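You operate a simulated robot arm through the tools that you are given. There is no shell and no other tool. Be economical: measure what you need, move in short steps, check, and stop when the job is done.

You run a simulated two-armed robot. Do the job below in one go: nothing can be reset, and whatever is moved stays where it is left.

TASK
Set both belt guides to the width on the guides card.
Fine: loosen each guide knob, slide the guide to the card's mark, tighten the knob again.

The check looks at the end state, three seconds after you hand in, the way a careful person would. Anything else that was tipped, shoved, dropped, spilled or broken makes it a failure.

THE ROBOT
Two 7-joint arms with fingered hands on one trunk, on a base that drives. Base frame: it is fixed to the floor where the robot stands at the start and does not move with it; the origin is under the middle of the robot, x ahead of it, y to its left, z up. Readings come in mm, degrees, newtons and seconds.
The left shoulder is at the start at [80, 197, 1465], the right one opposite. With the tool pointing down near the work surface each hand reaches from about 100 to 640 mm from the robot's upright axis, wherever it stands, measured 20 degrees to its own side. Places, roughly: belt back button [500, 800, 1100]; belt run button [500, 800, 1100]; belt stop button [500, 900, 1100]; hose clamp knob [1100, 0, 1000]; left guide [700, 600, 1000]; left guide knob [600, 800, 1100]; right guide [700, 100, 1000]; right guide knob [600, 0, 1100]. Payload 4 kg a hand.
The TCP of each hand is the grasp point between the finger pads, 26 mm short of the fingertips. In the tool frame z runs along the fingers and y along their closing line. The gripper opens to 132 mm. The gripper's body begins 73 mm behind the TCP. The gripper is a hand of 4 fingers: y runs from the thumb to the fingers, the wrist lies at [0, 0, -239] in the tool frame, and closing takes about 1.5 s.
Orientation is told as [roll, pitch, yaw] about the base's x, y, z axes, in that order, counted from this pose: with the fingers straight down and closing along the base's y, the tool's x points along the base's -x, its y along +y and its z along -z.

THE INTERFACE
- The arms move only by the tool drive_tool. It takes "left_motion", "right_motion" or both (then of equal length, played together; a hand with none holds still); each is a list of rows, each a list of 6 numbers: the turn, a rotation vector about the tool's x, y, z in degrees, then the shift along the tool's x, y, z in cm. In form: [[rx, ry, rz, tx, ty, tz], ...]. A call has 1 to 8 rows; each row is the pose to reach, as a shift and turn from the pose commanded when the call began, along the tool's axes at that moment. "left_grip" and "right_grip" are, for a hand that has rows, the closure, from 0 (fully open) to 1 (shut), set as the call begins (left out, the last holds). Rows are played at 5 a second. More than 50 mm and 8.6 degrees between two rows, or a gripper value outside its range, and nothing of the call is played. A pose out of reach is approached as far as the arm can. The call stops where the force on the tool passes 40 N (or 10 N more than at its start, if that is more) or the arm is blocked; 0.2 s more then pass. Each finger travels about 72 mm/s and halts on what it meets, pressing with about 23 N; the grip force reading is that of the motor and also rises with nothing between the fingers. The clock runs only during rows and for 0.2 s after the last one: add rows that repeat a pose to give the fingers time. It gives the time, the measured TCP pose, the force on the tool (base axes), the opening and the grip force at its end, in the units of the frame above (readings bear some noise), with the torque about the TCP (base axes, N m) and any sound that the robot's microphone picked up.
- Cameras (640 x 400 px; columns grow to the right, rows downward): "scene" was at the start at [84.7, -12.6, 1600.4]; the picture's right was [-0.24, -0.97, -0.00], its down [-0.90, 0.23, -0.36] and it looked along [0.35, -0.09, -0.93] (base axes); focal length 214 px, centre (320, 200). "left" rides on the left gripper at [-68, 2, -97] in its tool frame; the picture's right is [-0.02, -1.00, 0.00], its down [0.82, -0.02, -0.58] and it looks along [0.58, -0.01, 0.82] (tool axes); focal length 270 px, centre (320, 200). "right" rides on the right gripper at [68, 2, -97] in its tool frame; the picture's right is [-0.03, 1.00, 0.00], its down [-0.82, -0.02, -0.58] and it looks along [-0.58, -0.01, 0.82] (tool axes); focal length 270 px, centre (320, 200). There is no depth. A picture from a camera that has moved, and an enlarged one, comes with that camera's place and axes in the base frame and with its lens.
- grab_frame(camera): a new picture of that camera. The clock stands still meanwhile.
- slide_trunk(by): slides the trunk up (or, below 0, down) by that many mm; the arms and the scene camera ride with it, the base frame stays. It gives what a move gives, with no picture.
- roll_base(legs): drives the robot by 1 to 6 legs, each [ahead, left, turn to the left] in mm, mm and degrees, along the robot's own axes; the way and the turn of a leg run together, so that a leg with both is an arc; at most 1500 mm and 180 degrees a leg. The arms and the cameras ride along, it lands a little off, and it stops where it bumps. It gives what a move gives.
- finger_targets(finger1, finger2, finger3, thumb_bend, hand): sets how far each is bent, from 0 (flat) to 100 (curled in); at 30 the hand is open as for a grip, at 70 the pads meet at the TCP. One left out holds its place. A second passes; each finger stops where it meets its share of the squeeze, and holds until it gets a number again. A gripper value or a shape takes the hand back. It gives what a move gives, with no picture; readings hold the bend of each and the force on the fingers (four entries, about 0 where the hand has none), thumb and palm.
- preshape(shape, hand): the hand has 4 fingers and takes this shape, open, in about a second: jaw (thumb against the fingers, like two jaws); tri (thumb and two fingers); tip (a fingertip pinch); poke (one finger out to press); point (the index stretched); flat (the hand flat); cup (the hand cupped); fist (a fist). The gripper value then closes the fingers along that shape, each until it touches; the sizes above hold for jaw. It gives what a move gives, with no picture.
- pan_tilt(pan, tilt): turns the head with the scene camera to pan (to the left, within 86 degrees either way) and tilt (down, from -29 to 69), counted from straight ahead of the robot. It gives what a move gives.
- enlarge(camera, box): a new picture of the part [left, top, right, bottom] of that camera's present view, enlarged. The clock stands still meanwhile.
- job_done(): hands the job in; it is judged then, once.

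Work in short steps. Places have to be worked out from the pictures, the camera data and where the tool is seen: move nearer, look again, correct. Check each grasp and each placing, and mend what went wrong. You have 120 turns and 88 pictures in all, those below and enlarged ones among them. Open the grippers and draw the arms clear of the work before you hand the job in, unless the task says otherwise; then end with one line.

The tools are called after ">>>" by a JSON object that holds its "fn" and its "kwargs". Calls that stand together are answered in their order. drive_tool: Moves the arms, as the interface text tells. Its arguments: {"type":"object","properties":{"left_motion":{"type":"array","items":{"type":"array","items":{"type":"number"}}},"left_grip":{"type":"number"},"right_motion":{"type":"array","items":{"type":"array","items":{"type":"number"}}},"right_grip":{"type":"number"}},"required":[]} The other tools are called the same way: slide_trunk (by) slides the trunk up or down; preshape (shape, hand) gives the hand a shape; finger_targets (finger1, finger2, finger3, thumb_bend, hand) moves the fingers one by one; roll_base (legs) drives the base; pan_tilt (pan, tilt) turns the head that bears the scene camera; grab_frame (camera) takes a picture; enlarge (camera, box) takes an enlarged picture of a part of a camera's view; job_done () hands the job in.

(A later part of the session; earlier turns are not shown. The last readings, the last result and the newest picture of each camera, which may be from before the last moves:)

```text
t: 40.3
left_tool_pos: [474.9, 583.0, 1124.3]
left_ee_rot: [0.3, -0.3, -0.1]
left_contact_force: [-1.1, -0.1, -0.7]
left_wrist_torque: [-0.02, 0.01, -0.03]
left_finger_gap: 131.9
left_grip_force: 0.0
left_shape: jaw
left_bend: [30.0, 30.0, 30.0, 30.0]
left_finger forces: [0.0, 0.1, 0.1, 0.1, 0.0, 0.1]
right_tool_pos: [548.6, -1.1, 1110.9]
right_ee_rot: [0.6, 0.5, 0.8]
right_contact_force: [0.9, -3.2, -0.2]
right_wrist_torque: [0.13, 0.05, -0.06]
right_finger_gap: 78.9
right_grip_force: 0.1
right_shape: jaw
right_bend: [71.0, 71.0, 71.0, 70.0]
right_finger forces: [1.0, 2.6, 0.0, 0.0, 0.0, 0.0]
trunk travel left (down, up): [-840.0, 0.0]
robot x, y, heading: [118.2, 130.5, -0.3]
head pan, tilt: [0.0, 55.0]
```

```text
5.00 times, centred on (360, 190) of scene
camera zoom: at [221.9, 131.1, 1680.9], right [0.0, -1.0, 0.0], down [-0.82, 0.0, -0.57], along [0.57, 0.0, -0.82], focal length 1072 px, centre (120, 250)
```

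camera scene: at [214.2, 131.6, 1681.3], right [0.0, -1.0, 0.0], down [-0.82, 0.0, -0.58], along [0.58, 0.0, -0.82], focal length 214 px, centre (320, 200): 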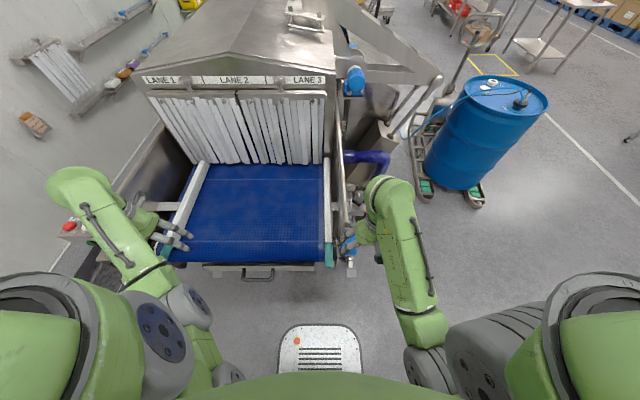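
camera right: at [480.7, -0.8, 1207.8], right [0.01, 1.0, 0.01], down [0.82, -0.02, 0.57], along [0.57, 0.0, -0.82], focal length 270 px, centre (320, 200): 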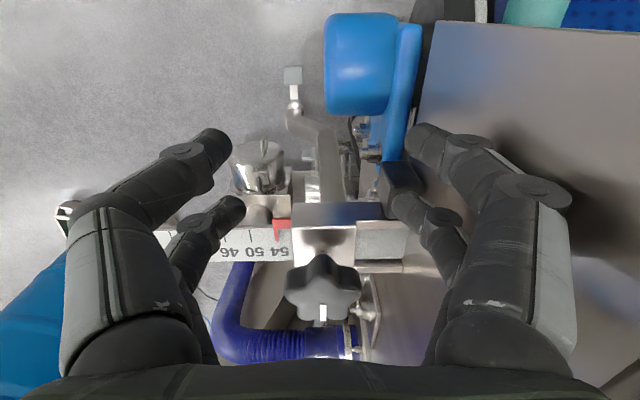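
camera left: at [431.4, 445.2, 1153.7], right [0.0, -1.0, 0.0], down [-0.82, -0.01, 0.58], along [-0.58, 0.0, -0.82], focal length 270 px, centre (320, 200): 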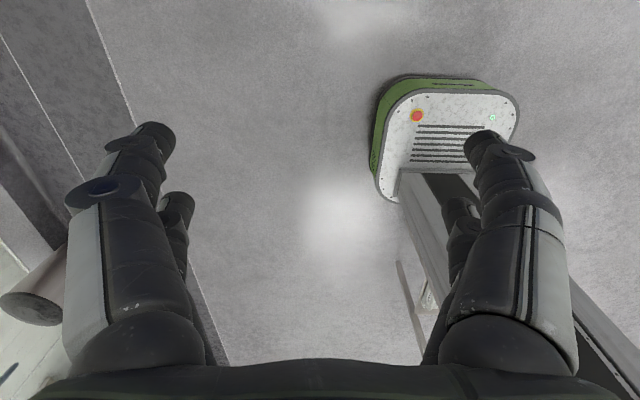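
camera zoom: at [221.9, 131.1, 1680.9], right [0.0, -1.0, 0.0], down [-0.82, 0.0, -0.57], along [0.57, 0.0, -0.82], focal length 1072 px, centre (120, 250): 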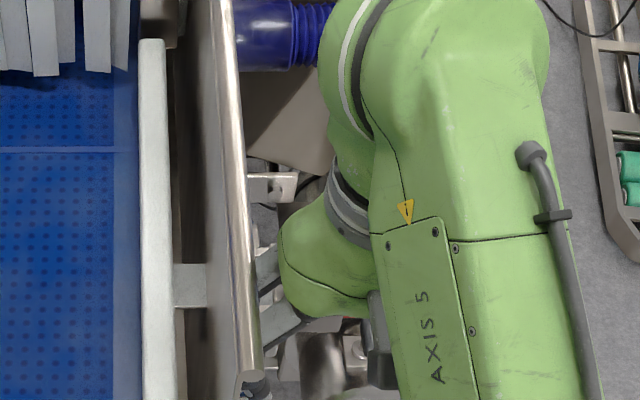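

The camera shows the knob (centre ≈ x 612, y 2) centred between the fingers; knuckles brush the panel. I narrow the opening a bit first, shift slightly −y, and advance so the fingers straddle the knob.

>>> {"fn": "drive_tool", "kwargs": {"right_motion": [[0, 0, 0, 0, -0.3, 0], [0, 0, 0, 0, -0.3, 0], [0, 0, 0, 0, -0.3, 0], [0, 0, 0, -2, 0, 0], [0, 0, 0, -4, 0.2, 0], [0, 0, 0, -5, 0.2, 0]], "right_grip": 0.52}}

>>> {"fn": "grab_frame", "kwargs": {"camera": "right"}}

```text
t: 41.7
left_tool_pos: [474.1, 583.4, 1124.1]
left_ee_rot: [0.4, -0.2, -0.1]
left_contact_force: [-0.5, -0.1, -0.2]
left_wrist_torque: [-0.01, 0.02, 0.0]
left_finger_gap: 132.1
left_grip_force: 0.1
left_shape: jaw
left_bend: [30.0, 30.0, 30.0, 30.0]
left_finger forces: [0.1, 0.1, 0.0, 0.0, 0.1, 0.0]
right_tool_pos: [599.3, 2.4, 1111.5]
right_ee_rot: [0.6, 0.4, 0.9]
right_contact_force: [-0.2, -8.3, 0.7]
right_wrist_torque: [0.25, 0.03, -0.03]
right_finger_gap: 62.5
right_grip_force: 0.0
right_shape: jaw
right_bend: [73.0, 73.0, 73.0, 70.0]
right_finger forces: [2.9, 4.4, 0.0, 0.0, 0.0, 0.1]
trunk travel left (down, up): [-840.0, 0.0]
robot x, y, heading: [118.9, 131.2, 0.0]
head pan, tilt: [0.0, 55.0]
```

```text
53 pictures are left
camera right: at [531.6, 1.9, 1207.9], right [0.01, 1.0, 0.01], down [0.82, -0.01, 0.57], along [0.57, 0.0, -0.82], focal length 270 px, centre (320, 200)
```

right: 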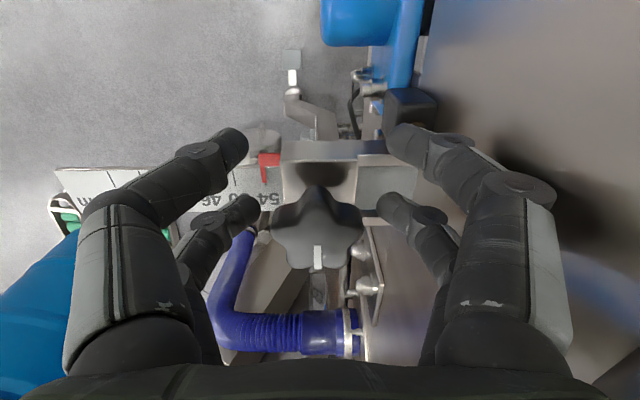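

The knob centre is at x≈616, hand centred in y. I advance 16 mm more and close.

>>> {"fn": "drive_tool", "kwargs": {"right_motion": [[0, 0, 0, -1, 0, 0], [0, 0, 0, -1.6, 0, 0], [0, 0, 0, -1.6, 0, 0]]}}

>>> {"fn": "drive_tool", "kwargs": {"right_motion": [[0, 0, 0, 0, 0, 0], [0, 0, 0, 0, 0, 0], [0, 0, 0, 0, 0, 0], [0, 0, 0, 0, 0, 0], [0, 0, 0, 0, 0, 0]], "right_grip": 1.0}}

>>> {"fn": "grab_frame", "kwargs": {"camera": "right"}}

```text
t: 42.5
left_tool_pos: [475.2, 582.6, 1125.0]
left_ee_rot: [0.3, -0.3, -0.1]
left_contact_force: [-0.1, 0.0, -0.1]
left_wrist_torque: [-0.02, 0.03, 0.0]
left_finger_gap: 131.7
left_grip_force: 0.1
left_shape: jaw
left_bend: [30.0, 30.0, 30.0, 30.0]
left_finger forces: [0.0, 0.0, 0.0, 0.1, 0.0, 0.1]
right_tool_pos: [614.7, 3.2, 1109.6]
right_ee_rot: [0.6, 0.5, 0.8]
right_contact_force: [-0.2, -9.6, -0.3]
right_wrist_torque: [0.31, -0.02, 0.0]
right_finger_gap: 61.6
right_grip_force: 0.0
right_shape: jaw
right_bend: [73.0, 73.0, 73.0, 70.0]
right_finger forces: [4.2, 5.9, 0.1, 0.0, 0.0, 0.0]
trunk travel left (down, up): [-840.0, 0.0]
robot x, y, heading: [119.2, 134.7, -0.0]
head pan, tilt: [0.0, 55.0]
```

```text
t: 43.7
left_tool_pos: [474.5, 582.6, 1124.4]
left_ee_rot: [0.2, -0.2, -0.1]
left_contact_force: [-0.5, -0.1, 0.1]
left_wrist_torque: [0.03, -0.02, -0.01]
left_finger_gap: 131.8
left_grip_force: 0.1
left_shape: jaw
left_bend: [30.0, 30.0, 30.0, 30.0]
left_finger forces: [0.1, 0.1, 0.0, 0.1, 0.0, 0.1]
right_tool_pos: [615.8, 2.6, 1110.1]
right_ee_rot: [0.6, 0.6, 0.9]
right_contact_force: [2.3, -4.4, -0.4]
right_wrist_torque: [-0.15, 0.0, -0.07]
right_finger_gap: 10.2
right_grip_force: 23.1
right_shape: jaw
right_bend: [76.0, 75.0, 73.0, 66.0]
right_finger forces: [0.0, 17.4, 22.0, 0.0, 0.1, 0.0]
trunk travel left (down, up): [-840.0, 0.0]
robot x, y, heading: [120.1, 130.9, -0.2]
head pan, tilt: [0.0, 55.0]
```

```text
52 pictures are left
camera right: at [547.6, 3.8, 1207.2], right [0.01, 1.0, 0.01], down [0.82, -0.01, 0.57], along [0.57, 0.0, -0.82], focal length 270 px, centre (320, 200)
```

right: 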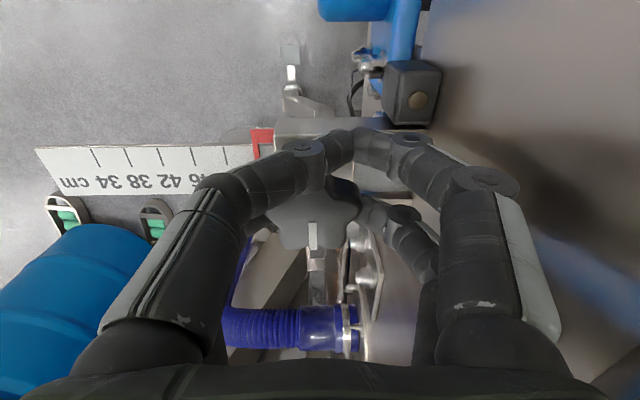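

One finger pair closed in front of the knob instead of on it. I open, retreat, and try the "tri" shape (three-point grip) to see its geometry.

>>> {"fn": "drive_tool", "kwargs": {"right_motion": [[0, 0, 0, 0, 0, 0], [0, 0, 0, 0, 0, 0], [0, 0, 0, 0, 0, 0], [0, 0, 0, 0, 0, 0], [0, 0, 0, 3, -0.3, 0], [0, 0, 0, 6, -2, 0], [0, 0, 0, 9, -4, 0]], "right_grip": 0.52}}

>>> {"fn": "preshape", "kwargs": {"hand": "right", "shape": "tri"}}

>>> {"fn": "grab_frame", "kwargs": {"camera": "right"}}

```text
t: 45.3
left_tool_pos: [473.4, 583.4, 1124.2]
left_ee_rot: [0.4, -0.3, -0.2]
left_contact_force: [-0.9, 0.5, 0.3]
left_wrist_torque: [0.02, -0.04, 0.0]
left_finger_gap: 131.8
left_grip_force: 0.0
left_shape: jaw
left_bend: [30.0, 30.0, 30.0, 30.0]
left_finger forces: [0.1, 0.0, 0.0, 0.1, 0.0, 0.0]
right_tool_pos: [526.0, -37.6, 1105.4]
right_ee_rot: [0.7, 0.4, 0.9]
right_contact_force: [-0.4, 0.1, 0.8]
right_wrist_torque: [0.02, -0.01, 0.02]
right_finger_gap: 62.9
right_grip_force: 0.0
right_shape: jaw
right_bend: [73.0, 73.0, 73.0, 70.0]
right_finger forces: [0.0, 0.0, 0.0, 0.0, 0.0, 0.0]
right hand out of reach, approached as far as the arm can: row 7
trunk travel left (down, up): [-840.0, 0.0]
robot x, y, heading: [116.2, 129.8, -0.1]
head pan, tilt: [0.0, 55.0]
```

```text
t: 46.2
left_tool_pos: [474.7, 584.3, 1123.2]
left_ee_rot: [0.3, -0.2, -0.1]
left_contact_force: [-0.2, -0.5, -0.4]
left_wrist_torque: [-0.01, -0.02, -0.05]
left_finger_gap: 131.6
left_grip_force: 0.0
left_shape: jaw
left_bend: [30.0, 30.0, 30.0, 30.0]
left_finger forces: [0.0, 0.1, 0.0, 0.0, 0.0, 0.0]
right_tool_pos: [527.0, -36.4, 1105.0]
right_ee_rot: [0.5, 0.4, 0.9]
right_contact_force: [1.0, 0.5, -0.6]
right_wrist_torque: [-0.04, 0.0, 0.02]
right_finger_gap: 132.1
right_grip_force: 0.0
right_shape: tri
right_bend: [30.0, 30.0, 30.0, 30.0]
right_finger forces: [0.0, 0.1, 0.0, 0.1, 0.0, 0.0]
trunk travel left (down, up): [-840.0, 0.0]
robot x, y, heading: [119.5, 132.5, 0.2]
head pan, tilt: [0.0, 55.0]
```

```text
51 pictures are left
camera right: at [459.7, -36.3, 1201.6], right [0.01, 1.0, 0.01], down [0.82, -0.01, 0.57], along [0.57, 0.0, -0.82], focal length 270 px, centre (320, 200)
```

right: 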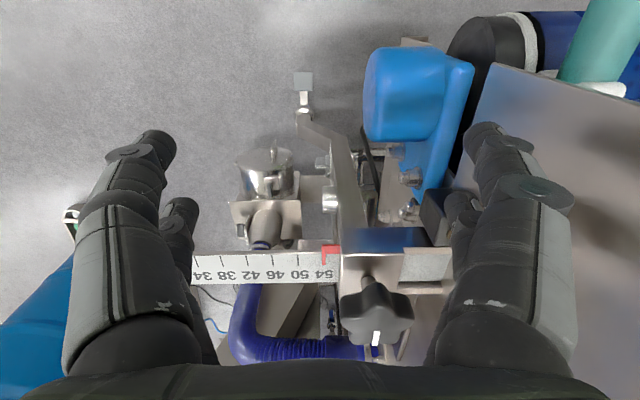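

Looks the same while open; I close it partly to see how tri moves.

>>> {"fn": "drive_tool", "kwargs": {"right_motion": [[0, 0, 0, 0, 0, 0], [0, 0, 0, 0, 0, 0], [0, 0, 0, 0, 0, 0], [0, 0, 0, 0, 0, 0], [0, 0, 0, 0, 0, 0], [0, 0, 0, 0, 0, 0]], "right_grip": 0.55}}

>>> {"fn": "grab_frame", "kwargs": {"camera": "right"}}

```text
t: 47.6
left_tool_pos: [474.4, 583.3, 1123.6]
left_ee_rot: [0.3, -0.3, -0.2]
left_contact_force: [0.6, 0.7, 0.2]
left_wrist_torque: [-0.05, -0.04, 0.04]
left_finger_gap: 131.7
left_grip_force: 0.1
left_shape: jaw
left_bend: [30.0, 30.0, 30.0, 30.0]
left_finger forces: [0.1, 0.1, 0.0, 0.0, 0.0, 0.0]
right_tool_pos: [527.6, -37.0, 1104.8]
right_ee_rot: [0.7, 0.4, 0.9]
right_contact_force: [0.6, -0.2, 0.0]
right_wrist_torque: [0.02, -0.03, 0.01]
right_finger_gap: 60.0
right_grip_force: 0.0
right_shape: tri
right_bend: [73.0, 73.0, 73.0, 70.0]
right_finger forces: [0.0, 0.1, 0.0, 0.0, 0.0, 0.0]
trunk travel left (down, up): [-840.0, 0.0]
robot x, y, heading: [119.8, 130.1, 0.1]
head pan, tilt: [0.0, 55.0]
```

```text
50 pictures are left
camera right: at [459.2, -36.4, 1201.7], right [0.01, 1.0, 0.01], down [0.82, -0.01, 0.57], along [0.57, 0.0, -0.82], focal length 270 px, centre (320, 200)
```

right: 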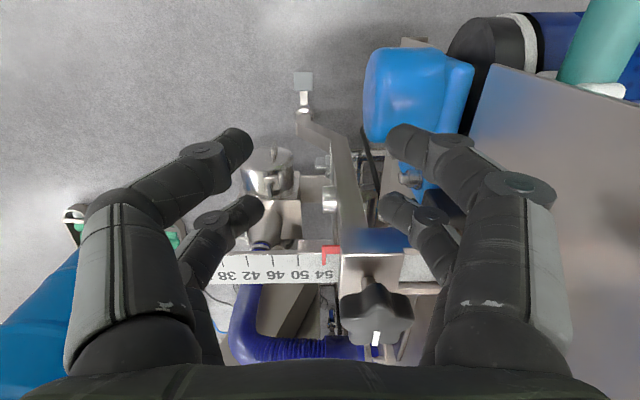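

The hand is really two parallel pairs at ±20 mm along tool x. I'll place the rear pair on the knob's centre: TCP at x≈597, then close.

>>> {"fn": "drive_tool", "kwargs": {"right_motion": [[0, 0, 0, -1.5, 1.9, -0.5], [0, 0, 0, -3.5, 3.8, -0.6], [0, 0, 0, -5.5, 3.9, -0.6], [0, 0, 0, -7, 3.9, -0.6], [0, 0, 0, -7, 3.9, -0.6]], "right_grip": 0.57}}

>>> {"fn": "drive_tool", "kwargs": {"right_motion": [[0, 0, 0, 0, 0, 0], [0, 0, 0, 0, 0, 0], [0, 0, 0, 0, 0, 0], [0, 0, 0, 0, 0, 0], [0, 0, 0, 0, 0, 0]], "right_grip": 1.0}}

>>> {"fn": "grab_frame", "kwargs": {"camera": "right"}}

```text
t: 48.8
left_tool_pos: [474.0, 581.4, 1123.2]
left_ee_rot: [0.4, -0.2, 0.0]
left_contact_force: [0.2, 1.1, 0.1]
left_wrist_torque: [-0.01, 0.02, -0.03]
left_finger_gap: 132.1
left_grip_force: 0.1
left_shape: jaw
left_bend: [30.0, 30.0, 30.0, 30.0]
left_finger forces: [0.0, 0.1, 0.0, 0.0, 0.0, 0.0]
right_tool_pos: [597.0, 3.2, 1109.7]
right_ee_rot: [0.6, 0.5, 0.8]
right_contact_force: [-0.5, -8.9, 0.4]
right_wrist_torque: [0.34, -0.01, -0.02]
right_finger_gap: 54.9
right_grip_force: 0.0
right_shape: tri
right_bend: [73.0, 73.0, 73.0, 70.0]
right_finger forces: [3.3, 5.4, 0.0, 0.0, 0.1, 0.1]
trunk travel left (down, up): [-840.0, 0.0]
robot x, y, heading: [119.6, 134.7, -0.2]
head pan, tilt: [0.0, 55.0]
```

```text
t: 50.0
left_tool_pos: [471.2, 581.6, 1125.3]
left_ee_rot: [0.4, -0.3, -0.1]
left_contact_force: [0.5, 0.3, -0.2]
left_wrist_torque: [0.0, -0.01, -0.01]
left_finger_gap: 131.6
left_grip_force: 0.1
left_shape: jaw
left_bend: [30.0, 30.0, 30.0, 30.0]
left_finger forces: [0.1, 0.0, 0.0, 0.1, 0.0, 0.0]
right_tool_pos: [593.9, 4.1, 1109.5]
right_ee_rot: [0.8, 0.6, 0.8]
right_contact_force: [-16.2, -7.7, -5.4]
right_wrist_torque: [-0.15, 0.41, -0.29]
right_finger_gap: 5.5
right_grip_force: 23.2
right_shape: tri
right_bend: [76.0, 76.0, 73.0, 66.0]
right_finger forces: [0.0, 13.4, 20.1, 0.0, 0.1, 0.0]
trunk travel left (down, up): [-840.0, 0.0]
robot x, y, heading: [122.1, 129.7, -0.0]
head pan, tilt: [0.0, 55.0]
```

```text
49 pictures are left
camera right: at [525.3, 3.8, 1206.9], right [0.01, 1.0, 0.01], down [0.82, -0.02, 0.57], along [0.57, 0.0, -0.82], focal length 270 px, centre (320, 200)
```

right: 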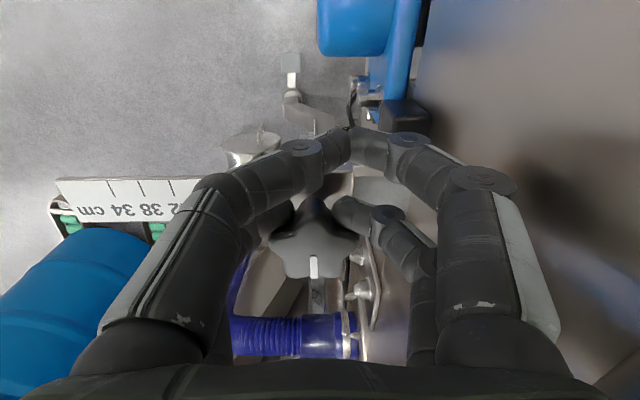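

The rear pair slid on the front lobe's flanks, so I need to be further forward: I open a little, advance ~14 mm, and close again.

>>> {"fn": "drive_tool", "kwargs": {"right_motion": [[0, 0, 0, 0, 0, 0], [0, 0, 0, 0, 0, 0], [0, 0, 0, 0, 0, 0], [0, 0, 0, 0, 0, 0], [0, 0, 0, -0.8, -0.1, 0], [0, 0, 0, -1.4, -0.1, 0], [0, 0, 0, -1.4, -0.1, 0]], "right_grip": 0.55}}

>>> {"fn": "drive_tool", "kwargs": {"right_motion": [[0, 0, 0, 0, 0, 0], [0, 0, 0, 0, 0, 0], [0, 0, 0, 0, 0, 0], [0, 0, 0, 0, 0, 0], [0, 0, 0, 0, 0, 0]], "right_grip": 1.0}}

>>> {"fn": "grab_frame", "kwargs": {"camera": "right"}}

```text
t: 51.6
left_tool_pos: [474.2, 582.9, 1123.4]
left_ee_rot: [0.4, -0.2, -0.2]
left_contact_force: [0.4, 0.7, 0.8]
left_wrist_torque: [0.01, 0.0, -0.03]
left_finger_gap: 131.9
left_grip_force: 0.1
left_shape: jaw
left_bend: [30.0, 30.0, 30.0, 30.0]
left_finger forces: [0.0, 0.0, 0.0, 0.0, 0.0, 0.0]
right_tool_pos: [610.4, 2.9, 1111.0]
right_ee_rot: [0.7, 0.5, 1.0]
right_contact_force: [-0.2, -7.5, -0.1]
right_wrist_torque: [0.17, 0.01, -0.02]
right_finger_gap: 57.6
right_grip_force: 0.2
right_shape: tri
right_bend: [73.0, 73.0, 73.0, 70.0]
right_finger forces: [2.5, 4.0, 0.1, 0.0, 0.1, 0.0]
trunk travel left (down, up): [-840.0, 0.0]
robot x, y, heading: [122.8, 131.8, -0.2]
head pan, tilt: [0.0, 55.0]
```

```text
t: 52.8
left_tool_pos: [474.2, 582.8, 1123.9]
left_ee_rot: [0.3, -0.1, -0.1]
left_contact_force: [-0.6, -0.2, 0.6]
left_wrist_torque: [0.0, 0.0, 0.03]
left_finger_gap: 131.9
left_grip_force: 0.0
left_shape: jaw
left_bend: [30.0, 30.0, 30.0, 30.0]
left_finger forces: [0.1, 0.1, 0.0, 0.0, 0.0, 0.0]
right_tool_pos: [610.7, 3.8, 1110.6]
right_ee_rot: [0.6, 0.7, 1.0]
right_contact_force: [-1.6, -3.4, -1.5]
right_wrist_torque: [-0.12, 0.04, -0.13]
right_finger_gap: 9.7
right_grip_force: 23.5
right_shape: tri
right_bend: [76.0, 75.0, 73.0, 66.0]
right_finger forces: [0.0, 18.4, 21.8, 0.0, 0.0, 0.1]
trunk travel left (down, up): [-840.0, 0.0]
robot x, y, heading: [123.2, 132.2, -0.0]
head pan, tilt: [0.0, 55.0]
```

```text
48 pictures are left
camera right: at [542.3, 3.2, 1207.6], right [0.01, 1.0, 0.01], down [0.82, -0.01, 0.57], along [0.57, 0.0, -0.82], focal length 270 px, centre (320, 200)
```

right: 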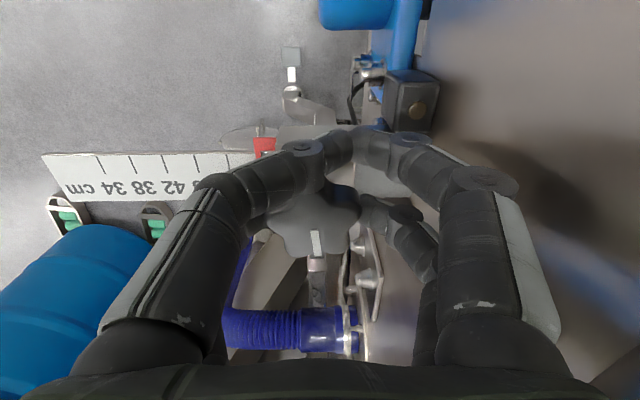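

A balanced grip on the knob now. I turn it counter-clockwise by 48° about the knob's centre (~11 mm ahead of the TCP).

>>> {"fn": "drive_tool", "kwargs": {"right_motion": [[0, 0, -8, -0.01, -0.17, 0], [0, 0, -16, -0.05, -0.33, 0], [0, 0, -24, -0.1, -0.49, 0], [0, 0, -32, -0.18, -0.64, 0], [0, 0, -40, -0.28, -0.77, 0], [0, 0, -48, -0.4, -0.89, 0]]}}

>>> {"fn": "grab_frame", "kwargs": {"camera": "right"}}

```text
t: 54.2
left_tool_pos: [474.4, 578.4, 1125.7]
left_ee_rot: [0.5, -0.2, -0.1]
left_contact_force: [0.1, 0.0, 1.0]
left_wrist_torque: [0.0, 0.03, 0.0]
left_finger_gap: 132.0
left_grip_force: 0.0
left_shape: jaw
left_bend: [30.0, 30.0, 30.0, 30.0]
left_finger forces: [0.0, 0.0, 0.0, 0.0, 0.0, 0.0]
right_tool_pos: [614.3, -10.6, 1109.1]
right_ee_rot: [0.8, -0.2, 48.9]
right_contact_force: [-3.7, -19.2, -4.8]
right_wrist_torque: [-0.48, 0.02, -0.3]
right_finger_gap: 9.5
right_grip_force: 23.0
right_shape: tri
right_bend: [76.0, 75.0, 73.0, 66.0]
right_finger forces: [0.1, 14.5, 27.8, 0.0, 0.0, 0.0]
trunk travel left (down, up): [-840.0, 0.0]
robot x, y, heading: [117.5, 129.2, -0.0]
head pan, tilt: [0.0, 55.0]
```

```text
47 pictures are left
camera right: at [568.8, -62.0, 1207.1], right [-0.74, 0.68, 0.01], down [0.56, 0.59, 0.58], along [0.38, 0.44, -0.81], focal length 270 px, centre (320, 200)
```

right: 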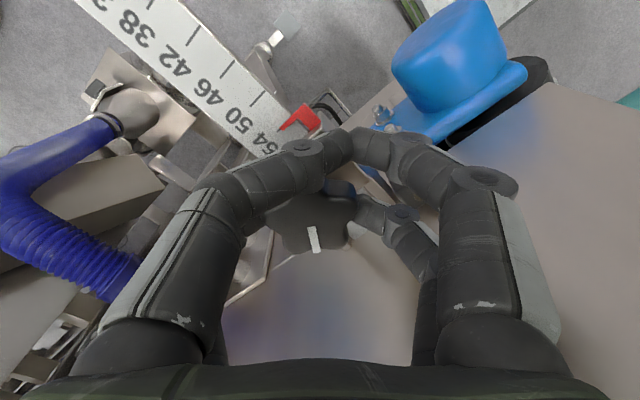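

The white mark turned with the hand, so the knob turns; the hand was dragged, showing the knob centre ≈ (630, 4). I continue another 40° around that centre.

>>> {"fn": "drive_tool", "kwargs": {"right_motion": [[0, 0, -8, 0.26, -0.81, 0], [0, 0, -16, 0.2, -1.08, 0], [0, 0, -24, 0.12, -1.33, 0], [0, 0, -32, 0, -1.57, 0], [0, 0, -40, -0.16, -1.8, 0]]}}

>>> {"fn": "grab_frame", "kwargs": {"camera": "right"}}

```text
t: 55.4
left_tool_pos: [473.9, 580.6, 1124.0]
left_ee_rot: [0.4, -0.2, -0.1]
left_contact_force: [-0.4, -0.5, 0.8]
left_wrist_torque: [0.04, 0.01, -0.01]
left_finger_gap: 132.1
left_grip_force: 0.0
left_shape: jaw
left_bend: [30.0, 30.0, 30.0, 30.0]
left_finger forces: [0.1, 0.1, 0.0, 0.0, 0.1, 0.1]
right_tool_pos: [630.9, -19.1, 1110.5]
right_ee_rot: [0.7, -0.7, 89.0]
right_contact_force: [-3.8, -10.8, -2.5]
right_wrist_torque: [-0.26, 0.1, 0.01]
right_finger_gap: 9.5
right_grip_force: 23.6
right_shape: tri
right_bend: [76.0, 74.0, 73.0, 66.0]
right_finger forces: [0.1, 21.7, 20.1, 0.0, 0.1, 0.1]
trunk travel left (down, up): [-840.0, 0.0]
robot x, y, heading: [120.8, 133.6, -0.2]
head pan, tilt: [0.0, 55.0]
```

```text
46 pictures are left
camera right: at [627.3, -88.1, 1206.4], right [-1.0, 0.04, 0.01], down [0.04, 0.81, 0.59], along [0.02, 0.59, -0.81], focal length 270 px, centre (320, 200)
```

right: 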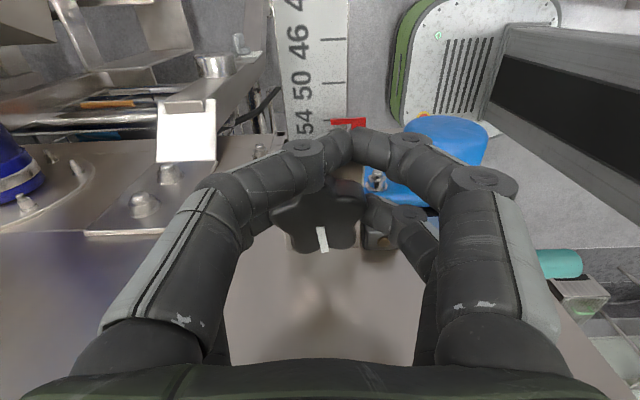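

The mark now points +y and torque is nil, so the knob seems loose. I open slightly and retreat along −y, then look at the scale bar's free end for pushing.

>>> {"fn": "drive_tool", "kwargs": {"right_motion": [[0, 0, 0, 0, 0, 0], [0, 0, 0, 0, 0, 0], [0, 0, 0, 0, 0, 0], [0, 0, 0, 0, 0, 0], [0, 0, 0, 2, 0, 0], [0, 0, 0, 6, 0, 0], [0, 0, 0, 10.5, 0, 0], [0, 0, 0, 15, 0, 0]], "right_grip": 0.52}}

>>> {"fn": "grab_frame", "kwargs": {"camera": "right"}}

```text
t: 57.2
left_tool_pos: [473.2, 582.2, 1124.4]
left_ee_rot: [0.2, -0.3, -0.1]
left_contact_force: [0.2, 1.0, 0.3]
left_wrist_torque: [-0.01, 0.03, 0.03]
left_finger_gap: 132.2
left_grip_force: 0.1
left_shape: jaw
left_bend: [30.0, 30.0, 30.0, 30.0]
left_finger forces: [0.0, 0.0, 0.1, 0.0, 0.0, 0.0]
right_tool_pos: [629.3, -167.8, 1109.1]
right_ee_rot: [0.6, -0.6, 88.9]
right_contact_force: [-0.6, 0.3, -0.6]
right_wrist_torque: [0.02, -0.01, -0.02]
right_finger_gap: 63.0
right_grip_force: 0.0
right_shape: tri
right_bend: [73.0, 73.0, 73.0, 70.0]
right_finger forces: [0.0, 0.0, 0.0, 0.0, 0.0, 0.0]
trunk travel left (down, up): [-840.0, 0.0]
robot x, y, heading: [122.7, 131.2, 0.2]
head pan, tilt: [0.0, 55.0]
```

```text
45 pictures are left
camera right: at [626.8, -236.9, 1203.9], right [-1.0, 0.04, 0.01], down [0.04, 0.81, 0.59], along [0.02, 0.59, -0.81], focal length 270 px, centre (320, 200)
```

right: 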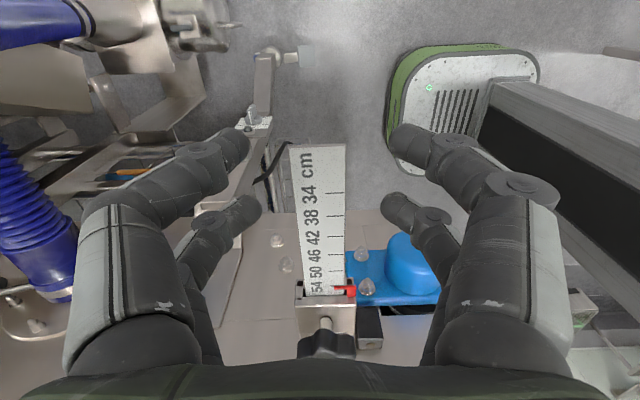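

The scale plate is horizontal at z≈1066, its free end at y≈−162, x≈622. I retreat to y≈−225, close the fingers, then lower to TCP z≈1075 beside the end.

>>> {"fn": "drive_tool", "kwargs": {"right_motion": [[0, 0, 0, 3, 0, 0], [0, 0, 0, 6, 0, 0], [0, 0, 0, 6, 0, 0], [0, 0, 0, 6, 0, 0], [0, 0, 0, 6, 0, 0], [0, 0, 0, 6, 0, 1.2], [0, 0, 0, 6, 0, 2.4], [0, 0, 0, 6, 0, 3.4]], "right_grip": 1.0}}

>>> {"fn": "grab_frame", "kwargs": {"camera": "right"}}

```text
t: 59.0
left_tool_pos: [474.6, 584.1, 1123.8]
left_ee_rot: [0.3, -0.3, 0.0]
left_contact_force: [0.6, 0.5, 0.5]
left_wrist_torque: [-0.04, 0.0, 0.03]
left_finger_gap: 131.7
left_grip_force: 0.0
left_shape: jaw
left_bend: [30.0, 30.0, 30.0, 30.0]
left_finger forces: [0.0, 0.0, 0.0, 0.1, 0.0, 0.0]
right_tool_pos: [625.5, -225.3, 1074.3]
right_ee_rot: [0.5, -0.5, 88.9]
right_contact_force: [-0.2, 0.3, -0.4]
right_wrist_torque: [0.0, -0.01, -0.03]
right_finger_gap: 0.1
right_grip_force: 22.7
right_shape: tri
right_bend: [62.0, 63.0, 63.0, 70.0]
right_finger forces: [0.0, 0.0, 0.0, 0.0, 0.0, 0.0]
trunk travel left (down, up): [-840.0, 0.0]
robot x, y, heading: [120.2, 134.8, -0.0]
head pan, tilt: [0.0, 55.0]
```

```text
44 pictures are left
camera right: at [622.7, -295.1, 1170.4], right [-1.0, 0.04, 0.01], down [0.04, 0.81, 0.59], along [0.02, 0.58, -0.81], focal length 270 px, centre (320, 200)
```

right: 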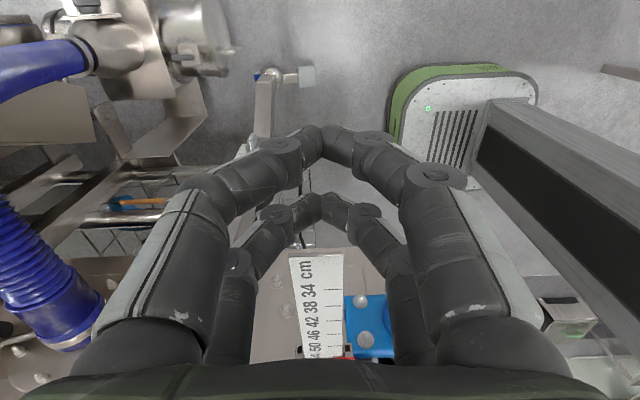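

Path is clear. I push +y to TCP y≈−170 and look at the reading.

>>> {"fn": "drive_tool", "kwargs": {"right_motion": [[0, 0, 0, -1.5, 0, 0], [0, 0, 0, -3, 0, 0], [0, 0, 0, -3.7, 0, 0], [0, 0, 0, -4.3, 0, 0], [0, 0, 0, -4.9, 0, 0], [0, 0, 0, -5.5, 0, 0], [0, 0, 0, -5.5, 0, 0]]}}

>>> {"fn": "grab_frame", "kwargs": {"camera": "right"}}

```text
t: 60.6
left_tool_pos: [474.4, 583.4, 1124.3]
left_ee_rot: [0.2, -0.3, -0.1]
left_contact_force: [0.6, 1.0, 0.3]
left_wrist_torque: [-0.01, -0.02, -0.03]
left_finger_gap: 132.1
left_grip_force: 0.1
left_shape: jaw
left_bend: [30.0, 30.0, 30.0, 30.0]
left_finger forces: [0.0, 0.1, 0.1, 0.1, 0.0, 0.1]
right_tool_pos: [626.0, -170.4, 1075.0]
right_ee_rot: [0.6, -0.6, 88.8]
right_contact_force: [0.1, 0.0, 0.1]
right_wrist_torque: [0.04, -0.01, -0.01]
right_finger_gap: 0.0
right_grip_force: 23.2
right_shape: tri
right_bend: [62.0, 63.0, 63.0, 70.0]
right_finger forces: [0.0, 0.0, 0.1, 0.0, 0.0, 0.0]
trunk travel left (down, up): [-840.0, 0.0]
robot x, y, heading: [117.6, 132.1, 0.2]
head pan, tilt: [0.0, 55.0]
```

```text
43 pictures are left
camera right: at [623.2, -239.6, 1171.0], right [-1.0, 0.04, 0.01], down [0.04, 0.81, 0.59], along [0.02, 0.59, -0.81], focal length 270 px, centre (320, 200)
```

right: 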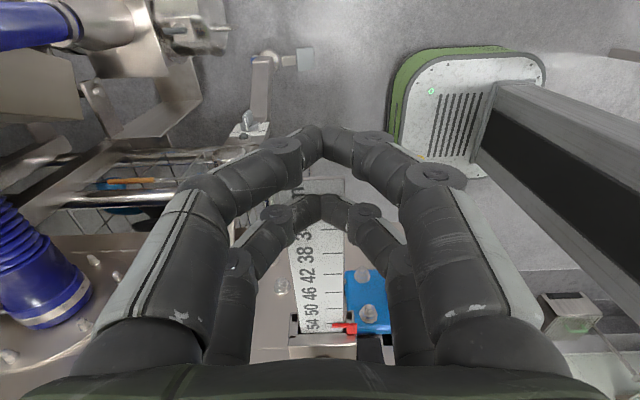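

No contact: the plate (z≈1045) lies just below the fingertips. I retreat, lower by 27 mm and push again.

>>> {"fn": "drive_tool", "kwargs": {"right_motion": [[0, 0, 0, 3, 0, 0], [0, 0, 0, 5.5, 0, 0], [0, 0, 0, 5.5, 0, 1.4], [0, 0, 0, 5.5, 0, 2.7], [0, 0, 0, 4, 0, 2.7], [0, 0, 0, 2.5, 0, 2.7], [0, 0, 0, 1.5, 0, 2.7], [0, 0, 0, 0.7, 0, 2.7]]}}

>>> {"fn": "grab_frame", "kwargs": {"camera": "right"}}

```text
t: 62.4
left_tool_pos: [472.8, 583.9, 1123.9]
left_ee_rot: [0.3, -0.2, -0.2]
left_contact_force: [0.2, 0.4, 0.6]
left_wrist_torque: [0.01, -0.03, 0.0]
left_finger_gap: 132.2
left_grip_force: 0.1
left_shape: jaw
left_bend: [30.0, 30.0, 30.0, 30.0]
left_finger forces: [0.0, 0.0, 0.0, 0.1, 0.1, 0.0]
right_tool_pos: [624.7, -177.5, 1048.3]
right_ee_rot: [0.5, -0.6, 89.0]
right_contact_force: [0.1, -0.5, 0.5]
right_wrist_torque: [0.02, -0.02, 0.01]
right_finger_gap: 0.1
right_grip_force: 22.8
right_shape: tri
right_bend: [62.0, 63.0, 63.0, 70.0]
right_finger forces: [0.0, 0.0, 0.0, 0.0, 0.0, 0.0]
trunk travel left (down, up): [-840.0, 0.0]
robot x, y, heading: [123.3, 131.6, -0.1]
head pan, tilt: [0.0, 55.0]
```

```text
42 pictures are left
camera right: at [621.5, -247.0, 1143.7], right [-1.0, 0.04, 0.01], down [0.04, 0.81, 0.59], along [0.02, 0.59, -0.81], focal length 270 px, centre (320, 200)
```

right: 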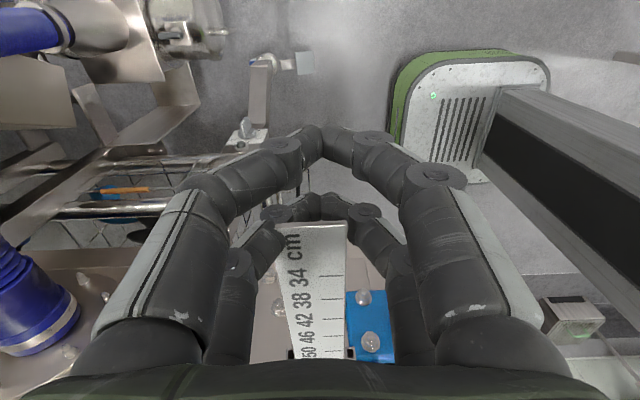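

The plate end is now just in front of the rear finger pair. I push on +y in small steps by ~22 mm.

>>> {"fn": "drive_tool", "kwargs": {"right_motion": [[0, 0, 0, -0.6, 0, 0], [0, 0, 0, -1.2, 0, 0], [0, 0, 0, -1.7, 0, 0], [0, 0, 0, -2.2, 0, 0], [0, 0, 0, -2.2, 0, 0]]}}

>>> {"fn": "grab_frame", "kwargs": {"camera": "right"}}

```text
t: 63.6
left_tool_pos: [474.1, 583.6, 1121.0]
left_ee_rot: [0.3, -0.2, -0.1]
left_contact_force: [-0.5, -0.2, 0.1]
left_wrist_torque: [0.01, 0.02, 0.0]
left_finger_gap: 131.9
left_grip_force: 0.0
left_shape: jaw
left_bend: [30.0, 30.0, 30.0, 30.0]
left_finger forces: [0.1, 0.1, 0.1, 0.0, 0.0, 0.0]
right_tool_pos: [625.3, -155.2, 1047.9]
right_ee_rot: [0.6, -0.6, 88.9]
right_contact_force: [-0.2, -0.4, 0.4]
right_wrist_torque: [0.0, 0.01, 0.02]
right_finger_gap: 0.2
right_grip_force: 23.5
right_shape: tri
right_bend: [62.0, 63.0, 63.0, 70.0]
right_finger forces: [0.0, 0.0, 0.1, 0.0, 0.0, 0.1]
trunk travel left (down, up): [-840.0, 0.0]
robot x, y, heading: [119.7, 132.1, -0.0]
head pan, tilt: [0.0, 55.0]
```

```text
41 pictures are left
camera right: at [623.3, -223.9, 1144.4], right [-1.0, 0.04, 0.01], down [0.04, 0.81, 0.59], along [0.02, 0.58, -0.81], focal length 270 px, centre (320, 200)
```

right: 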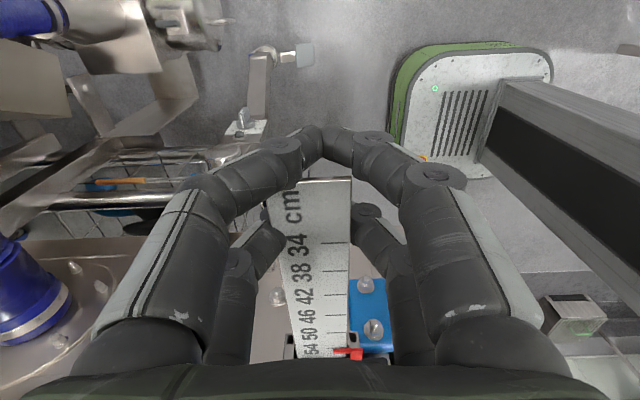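

The plate passes through the arch of the closed fingers. Better: I open, and grip the plate's two long edges (32 mm wide) so I can drag it exactly. I open to ~65 mm, advance 20 mm, raise to TCP z≈1064 and close.

>>> {"fn": "drive_tool", "kwargs": {"right_motion": [[0, 0, 0, 0, 0, 0], [0, 0, 0, 0, 0, 0], [0, 0, 0, 0, 0, 0], [0, 0, 0, 0, 0, 0], [0, 0, 0, 0, 0, 0], [0, 0, 0, -1, 0, -0.8], [0, 0, 0, -2, 0, -1.6], [0, 0, 0, -2, 0, -1.6]], "right_grip": 0.52}}

>>> {"fn": "drive_tool", "kwargs": {"right_motion": [[0, 0, 0, 0, 0, 0], [0, 0, 0, 0, 0, 0], [0, 0, 0, 0, 0, 0], [0, 0, 0, 0, 0, 0], [0, 0, 0, 0, 0, 0]], "right_grip": 1.0}}

>>> {"fn": "grab_frame", "kwargs": {"camera": "right"}}

```text
t: 65.4
left_tool_pos: [474.0, 584.1, 1123.2]
left_ee_rot: [0.3, -0.2, -0.1]
left_contact_force: [0.1, 0.0, -0.1]
left_wrist_torque: [0.01, 0.0, -0.01]
left_finger_gap: 132.0
left_grip_force: 0.1
left_shape: jaw
left_bend: [30.0, 30.0, 30.0, 30.0]
left_finger forces: [0.0, 0.0, 0.0, 0.0, 0.0, 0.0]
right_tool_pos: [626.5, -137.4, 1065.6]
right_ee_rot: [0.5, -0.5, 88.9]
right_contact_force: [-0.1, -0.9, -0.3]
right_wrist_torque: [0.0, 0.02, -0.01]
right_finger_gap: 63.0
right_grip_force: 0.1
right_shape: tri
right_bend: [73.0, 73.0, 73.0, 70.0]
right_finger forces: [0.0, 0.1, 0.0, 0.0, 0.1, 0.0]
trunk travel left (down, up): [-840.0, 0.0]
robot x, y, heading: [122.6, 131.9, 0.1]
head pan, tilt: [0.0, 55.0]
```

```text
t: 66.6
left_tool_pos: [474.8, 583.4, 1122.9]
left_ee_rot: [0.3, -0.3, -0.1]
left_contact_force: [0.2, -0.6, -0.6]
left_wrist_torque: [-0.01, 0.0, -0.01]
left_finger_gap: 132.1
left_grip_force: 0.0
left_shape: jaw
left_bend: [30.0, 30.0, 30.0, 30.0]
left_finger forces: [0.1, 0.1, 0.0, 0.0, 0.0, 0.1]
right_tool_pos: [625.4, -136.1, 1066.4]
right_ee_rot: [0.7, -0.7, 88.9]
right_contact_force: [0.8, 0.6, 0.4]
right_wrist_torque: [-0.02, 0.03, -0.01]
right_finger_gap: 0.1
right_grip_force: 23.2
right_shape: tri
right_bend: [62.0, 63.0, 63.0, 70.0]
right_finger forces: [0.0, 0.0, 0.1, 0.1, 0.1, 0.0]
trunk travel left (down, up): [-840.0, 0.0]
robot x, y, heading: [116.0, 132.5, 0.4]
head pan, tilt: [0.0, 55.0]
```

```text
40 pictures are left
camera right: at [623.6, -204.6, 1161.3], right [-1.0, 0.04, 0.01], down [0.04, 0.81, 0.59], along [0.02, 0.59, -0.81], focal length 270 px, centre (320, 200)
```

right: 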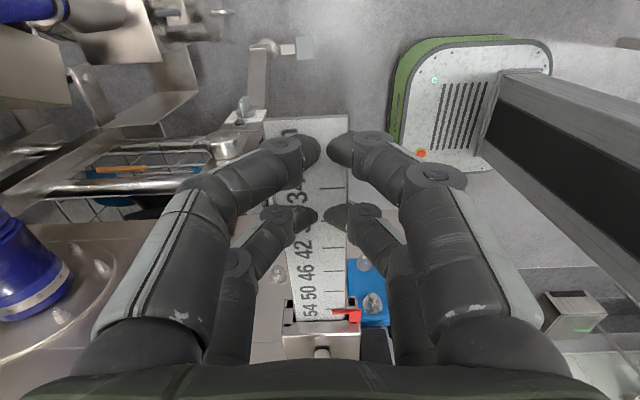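

The fingers closed without any force, visually sinking into the plate: the scale plate offers nothing to grip. So I'll push the guide itself: triangulation puts its teal front end at (415, 104, 1047), free in front of the panel edge (x≈490). I bring the right hand out to x≈430.

>>> {"fn": "drive_tool", "kwargs": {"right_motion": [[0, 0, 0, 0, 0, 0], [0, 0, 0, 0, 0, 0], [0, 0, 0, 0, 0, 0], [0, 0, 0, 0, 0, -2], [0, 0, 0, 0, 0, -3.5], [0, 0, 0, 0, 4.5, -3.5], [0, 0, 0, 0, 9, -3.5], [0, 0, 0, 0, 13.5, -3.5]], "right_grip": 0.52}}

>>> {"fn": "drive_tool", "kwargs": {"right_motion": [[0, 0, 0, 0, 3, 0], [0, 0, 0, 0, 6, 0], [0, 0, 0, -4, 6, 0], [0, 0, 0, -8, 6, 0], [0, 0, 0, -9, 6, 3], [0, 0, 0, -9, 6, 5.5]], "right_grip": 1.0}}

>>> {"fn": "grab_frame", "kwargs": {"camera": "right"}}

```text
t: 68.6
left_tool_pos: [475.6, 584.3, 1124.4]
left_ee_rot: [0.3, -0.2, -0.1]
left_contact_force: [-0.2, -0.7, 0.1]
left_wrist_torque: [-0.03, 0.03, 0.02]
left_finger_gap: 132.0
left_grip_force: 0.0
left_shape: jaw
left_bend: [30.0, 30.0, 30.0, 30.0]
left_finger forces: [0.0, 0.0, 0.0, 0.0, 0.0, 0.1]
right_tool_pos: [536.1, -135.9, 1144.8]
right_ee_rot: [-7.1, 1.0, 89.5]
right_contact_force: [0.1, -0.9, 1.1]
right_wrist_torque: [0.0, 0.01, -0.02]
right_finger_gap: 63.1
right_grip_force: 0.1
right_shape: tri
right_bend: [73.0, 73.0, 73.0, 70.0]
right_finger forces: [0.1, 0.1, 0.1, 0.1, 0.0, 0.1]
trunk travel left (down, up): [-840.0, 0.0]
robot x, y, heading: [119.2, 131.8, -0.4]
head pan, tilt: [0.0, 55.0]
stopped in row 8 (right hand): the arm was blocked; the commanded pose is now the measured one
```

```text
t: 69.2
left_tool_pos: [472.1, 585.5, 1125.0]
left_ee_rot: [0.3, -0.2, 0.0]
left_contact_force: [-0.3, -0.6, 0.1]
left_wrist_torque: [-0.01, 0.0, 0.01]
left_finger_gap: 132.0
left_grip_force: 0.1
left_shape: jaw
left_bend: [30.0, 30.0, 30.0, 30.0]
left_finger forces: [0.0, 0.0, 0.0, 0.1, 0.1, 0.0]
right_tool_pos: [543.0, -146.1, 1213.4]
right_ee_rot: [-19.6, 4.1, 89.7]
right_contact_force: [-0.2, 0.4, -0.1]
right_wrist_torque: [0.02, 0.02, -0.01]
right_finger_gap: 0.0
right_grip_force: 0.0
right_shape: tri
right_bend: [59.0, 60.0, 60.0, 70.0]
right_finger forces: [0.0, 0.0, 0.1, 0.1, 0.1, 0.0]
trunk travel left (down, up): [-840.0, 0.0]
robot x, y, heading: [119.0, 130.7, 0.0]
head pan, tilt: [0.0, 55.0]
stopped in row 2 (right hand): the arm was blocked; the commanded pose is now the measured one
```

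```text
39 pictures are left
camera right: at [508.2, -207.1, 1307.5], right [-0.94, 0.01, -0.34], down [-0.17, 0.85, 0.49], along [0.29, 0.52, -0.8], focal length 270 px, centre (320, 200)
```

right: 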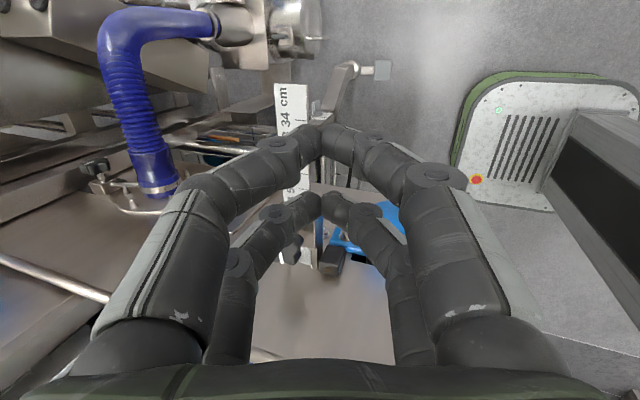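

The arm ran into a joint limit with yaw 89° close in and rose/tilted. I undo the tilt and turn the yaw back towards 0 here, in free space.

>>> {"fn": "drive_tool", "kwargs": {"right_motion": [[-4, 0, 7, 0, 0, 0], [-8, 0, 14, 0, 0, 0], [-11, 0, 21, 0, 0, 0], [-14, 0, 28, 0, 0, 0], [-16.5, 0, 35, 0, 0, 0], [-19, 0, 42, 0, 0, 0]]}}

```text
t: 70.6
left_tool_pos: [473.9, 584.3, 1122.9]
left_ee_rot: [0.3, -0.2, -0.1]
left_contact_force: [0.2, 0.0, -0.1]
left_wrist_torque: [0.04, 0.03, -0.01]
left_finger_gap: 131.9
left_grip_force: 0.0
left_shape: jaw
left_bend: [30.0, 30.0, 30.0, 30.0]
left_finger forces: [0.0, 0.1, 0.0, 0.0, 0.1, 0.0]
right_tool_pos: [571.1, -148.6, 1129.5]
right_ee_rot: [0.4, -3.0, 48.4]
right_contact_force: [0.6, -0.5, -0.5]
right_wrist_torque: [0.0, -0.02, 0.01]
right_finger_gap: 0.2
right_grip_force: 23.1
right_shape: tri
right_bend: [62.0, 63.0, 63.0, 70.0]
right_finger forces: [0.0, 0.0, 0.0, 0.1, 0.0, 0.1]
right hand out of reach, approached as far as the arm can: row 1, 2, 3, 4, 5, 6
trunk travel left (down, up): [-840.0, 0.0]
robot x, y, heading: [117.8, 132.3, -0.2]
head pan, tilt: [0.0, 55.0]
```

Tilt is gone. I finish turning yaw back to 0 and lower a little.

>>> {"fn": "drive_tool", "kwargs": {"right_motion": [[0, 0, 7, 0, 0, 1], [0, 0, 14, 0, 0, 2], [0, 0, 21, 0, 0, 3], [0, 0, 28, 0, 0, 4], [0, 0, 35, 0, 0, 4], [0, 0, 42, 0, 0, 4], [0, 0, 48, 0, 0, 4]]}}

```text
t: 72.2
left_tool_pos: [474.0, 583.1, 1123.8]
left_ee_rot: [0.4, -0.2, -0.2]
left_contact_force: [0.2, 0.3, 0.5]
left_wrist_torque: [-0.01, -0.01, 0.02]
left_finger_gap: 131.7
left_grip_force: 0.1
left_shape: jaw
left_bend: [30.0, 30.0, 30.0, 30.0]
left_finger forces: [0.0, 0.0, 0.1, 0.0, 0.1, 0.0]
right_tool_pos: [574.6, -147.2, 1091.0]
right_ee_rot: [2.6, -1.7, 0.5]
right_contact_force: [-0.9, 0.4, 0.3]
right_wrist_torque: [0.02, 0.02, -0.02]
right_finger_gap: 0.1
right_grip_force: 23.0
right_shape: tri
right_bend: [62.0, 63.0, 63.0, 70.0]
right_finger forces: [0.0, 0.0, 0.0, 0.1, 0.0, 0.1]
trunk travel left (down, up): [-840.0, 0.0]
robot x, y, heading: [119.7, 132.2, 0.4]
head pan, tilt: [0.0, 55.0]
```

Now at yaw 0. I move to (445, 20) in front of the panel and lower to z≈1035 beside the teal guide end.

>>> {"fn": "drive_tool", "kwargs": {"right_motion": [[0, 0, 0, 4.5, 0, 0], [0, 0, 0, 9, 0, 0], [0, 0, 0, 13, 0, 0], [0, 0, 0, 13, 4.5, 0], [0, 0, 0, 13, 9, 0], [0, 0, 0, 13, 13.5, 0], [0, 0, 0, 13, 15.5, 3], [0, 0, 0, 13, 15.5, 5.5]]}}

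>>> {"fn": "grab_frame", "kwargs": {"camera": "right"}}

>>> {"fn": "enlarge", "kwargs": {"camera": "scene", "box": [300, 150, 400, 250]}}

```text
t: 73.0
left_tool_pos: [475.2, 585.3, 1124.9]
left_ee_rot: [0.4, -0.1, 0.0]
left_contact_force: [-0.1, 0.2, 1.2]
left_wrist_torque: [0.0, 0.01, -0.04]
left_finger_gap: 131.9
left_grip_force: 0.1
left_shape: jaw
left_bend: [30.0, 30.0, 30.0, 30.0]
left_finger forces: [0.0, 0.0, 0.0, 0.1, 0.1, 0.0]
right_tool_pos: [517.5, -165.6, 1160.1]
right_ee_rot: [-2.4, -14.5, 1.9]
right_contact_force: [0.3, -0.2, -0.3]
right_wrist_torque: [0.03, -0.01, 0.01]
right_finger_gap: 0.0
right_grip_force: 22.8
right_shape: tri
right_bend: [62.0, 63.0, 63.0, 70.0]
right_finger forces: [0.1, 0.0, 0.0, 0.0, 0.1, 0.0]
trunk travel left (down, up): [-840.0, 0.0]
robot x, y, heading: [118.4, 132.3, -0.1]
head pan, tilt: [0.0, 55.0]
stopped in row 4 (right hand): the arm was blocked; the commanded pose is now the measured one
```

```text
38 pictures are left
camera right: at [425.7, -163.2, 1235.6], right [0.0, 1.0, -0.04], down [0.65, 0.02, 0.76], along [0.76, -0.03, -0.64], focal length 270 px, centre (320, 200)
```

right: 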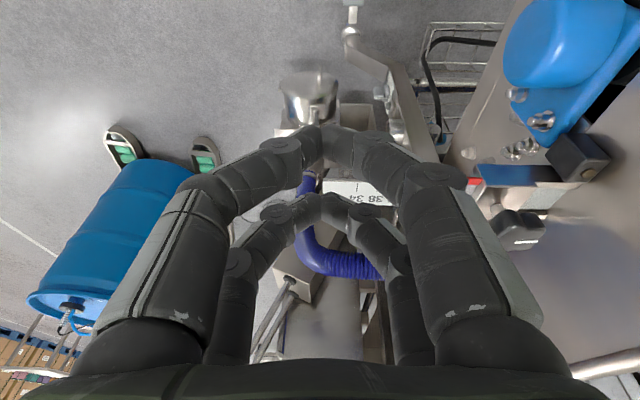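

```text
4.00 times, centred on (350, 200) of scene
camera zoom: at [223.7, 133.2, 1681.4], right [0.0, -1.0, 0.0], down [-0.82, 0.0, -0.57], along [0.57, 0.0, -0.82], focal length 858 px, centre (200, 200)
```

zoom: 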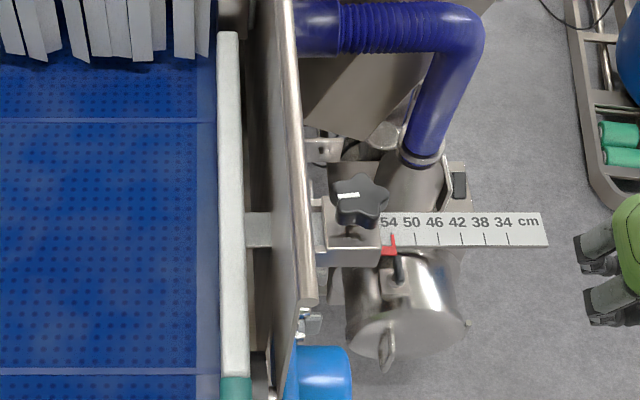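

The arm can't retract that far out at this height. The scene view shows the scale well (still 54) and the knob's mark turned ~90°. I straighten the hand, lower to z≈1075, then go +y before −x.

>>> {"fn": "drive_tool", "kwargs": {"right_motion": [[0, 5, 0, -0.6, 0.8, 3.2], [0, 10, 0, -1.1, 1.6, 6.4], [0, 14.5, 0, -1.6, 2.5, 9.2], [0, 14.5, 0, -1.6, 2.5, 9.2]]}}

```text
t: 74.0
left_tool_pos: [472.5, 583.2, 1123.3]
left_ee_rot: [0.3, -0.2, -0.1]
left_contact_force: [1.0, 0.2, 0.5]
left_wrist_torque: [0.01, 0.0, 0.01]
left_finger_gap: 131.9
left_grip_force: 0.0
left_shape: jaw
left_bend: [30.0, 30.0, 30.0, 30.0]
left_finger forces: [0.0, 0.0, 0.0, 0.1, 0.0, 0.0]
right_tool_pos: [552.1, -141.4, 1070.6]
right_ee_rot: [-2.1, 0.4, 1.2]
right_contact_force: [-0.4, 0.2, -0.3]
right_wrist_torque: [0.0, 0.01, 0.02]
right_finger_gap: 0.2
right_grip_force: 22.9
right_shape: tri
right_bend: [62.0, 63.0, 63.0, 70.0]
right_finger forces: [0.1, 0.1, 0.0, 0.0, 0.0, 0.1]
trunk travel left (down, up): [-840.0, 0.0]
robot x, y, heading: [122.8, 130.8, 0.2]
head pan, tilt: [0.0, 55.0]
```

Good. Now diagonally to (445, 20) at this height, then down to z≈1036.

>>> {"fn": "drive_tool", "kwargs": {"right_motion": [[0, 0, 0, 1.7, 4.1, 0], [0, 0, 0, 3.2, 8.1, 0], [0, 0, 0, 5.7, 11.1, 0], [0, 0, 0, 8.2, 14.1, 0], [0, 0, 0, 10.7, 15.6, 0], [0, 0, 0, 10.7, 15.6, 1.7], [0, 0, 0, 10.7, 15.6, 3.5]]}}

>>> {"fn": "grab_frame", "kwargs": {"camera": "right"}}

```text
t: 75.7
left_tool_pos: [474.5, 582.9, 1123.8]
left_ee_rot: [0.3, -0.2, 0.0]
left_contact_force: [0.0, -0.1, -0.3]
left_wrist_torque: [0.03, 0.01, -0.01]
left_finger_gap: 131.6
left_grip_force: 0.1
left_shape: jaw
left_bend: [30.0, 30.0, 30.0, 30.0]
left_finger forces: [0.0, 0.0, 0.1, 0.0, 0.0, 0.1]
right_tool_pos: [439.8, 8.6, 1030.7]
right_ee_rot: [-2.1, 0.4, 1.2]
right_contact_force: [0.0, 0.0, 0.6]
right_wrist_torque: [-0.04, 0.0, 0.02]
right_finger_gap: 0.2
right_grip_force: 23.0
right_shape: tri
right_bend: [62.0, 63.0, 63.0, 70.0]
right_finger forces: [0.0, 0.0, 0.0, 0.1, 0.1, 0.0]
trunk travel left (down, up): [-840.0, 0.0]
robot x, y, heading: [117.3, 132.8, -0.1]
head pan, tilt: [0.0, 55.0]
```

```text
36 pictures are left
camera right: at [372.2, 12.9, 1126.5], right [0.0, 1.0, -0.04], down [0.82, 0.02, 0.57], along [0.57, -0.03, -0.82], focal length 270 px, centre (320, 200)
```

right: 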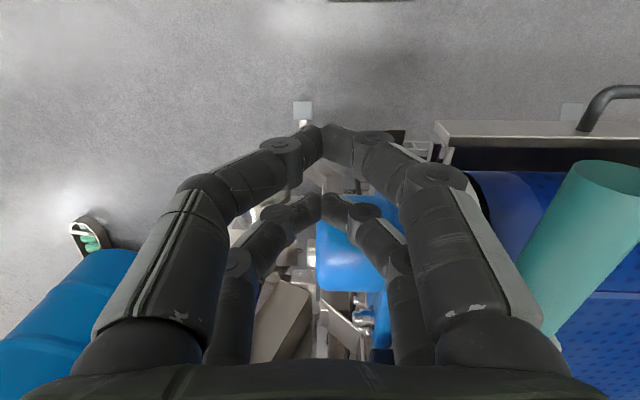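

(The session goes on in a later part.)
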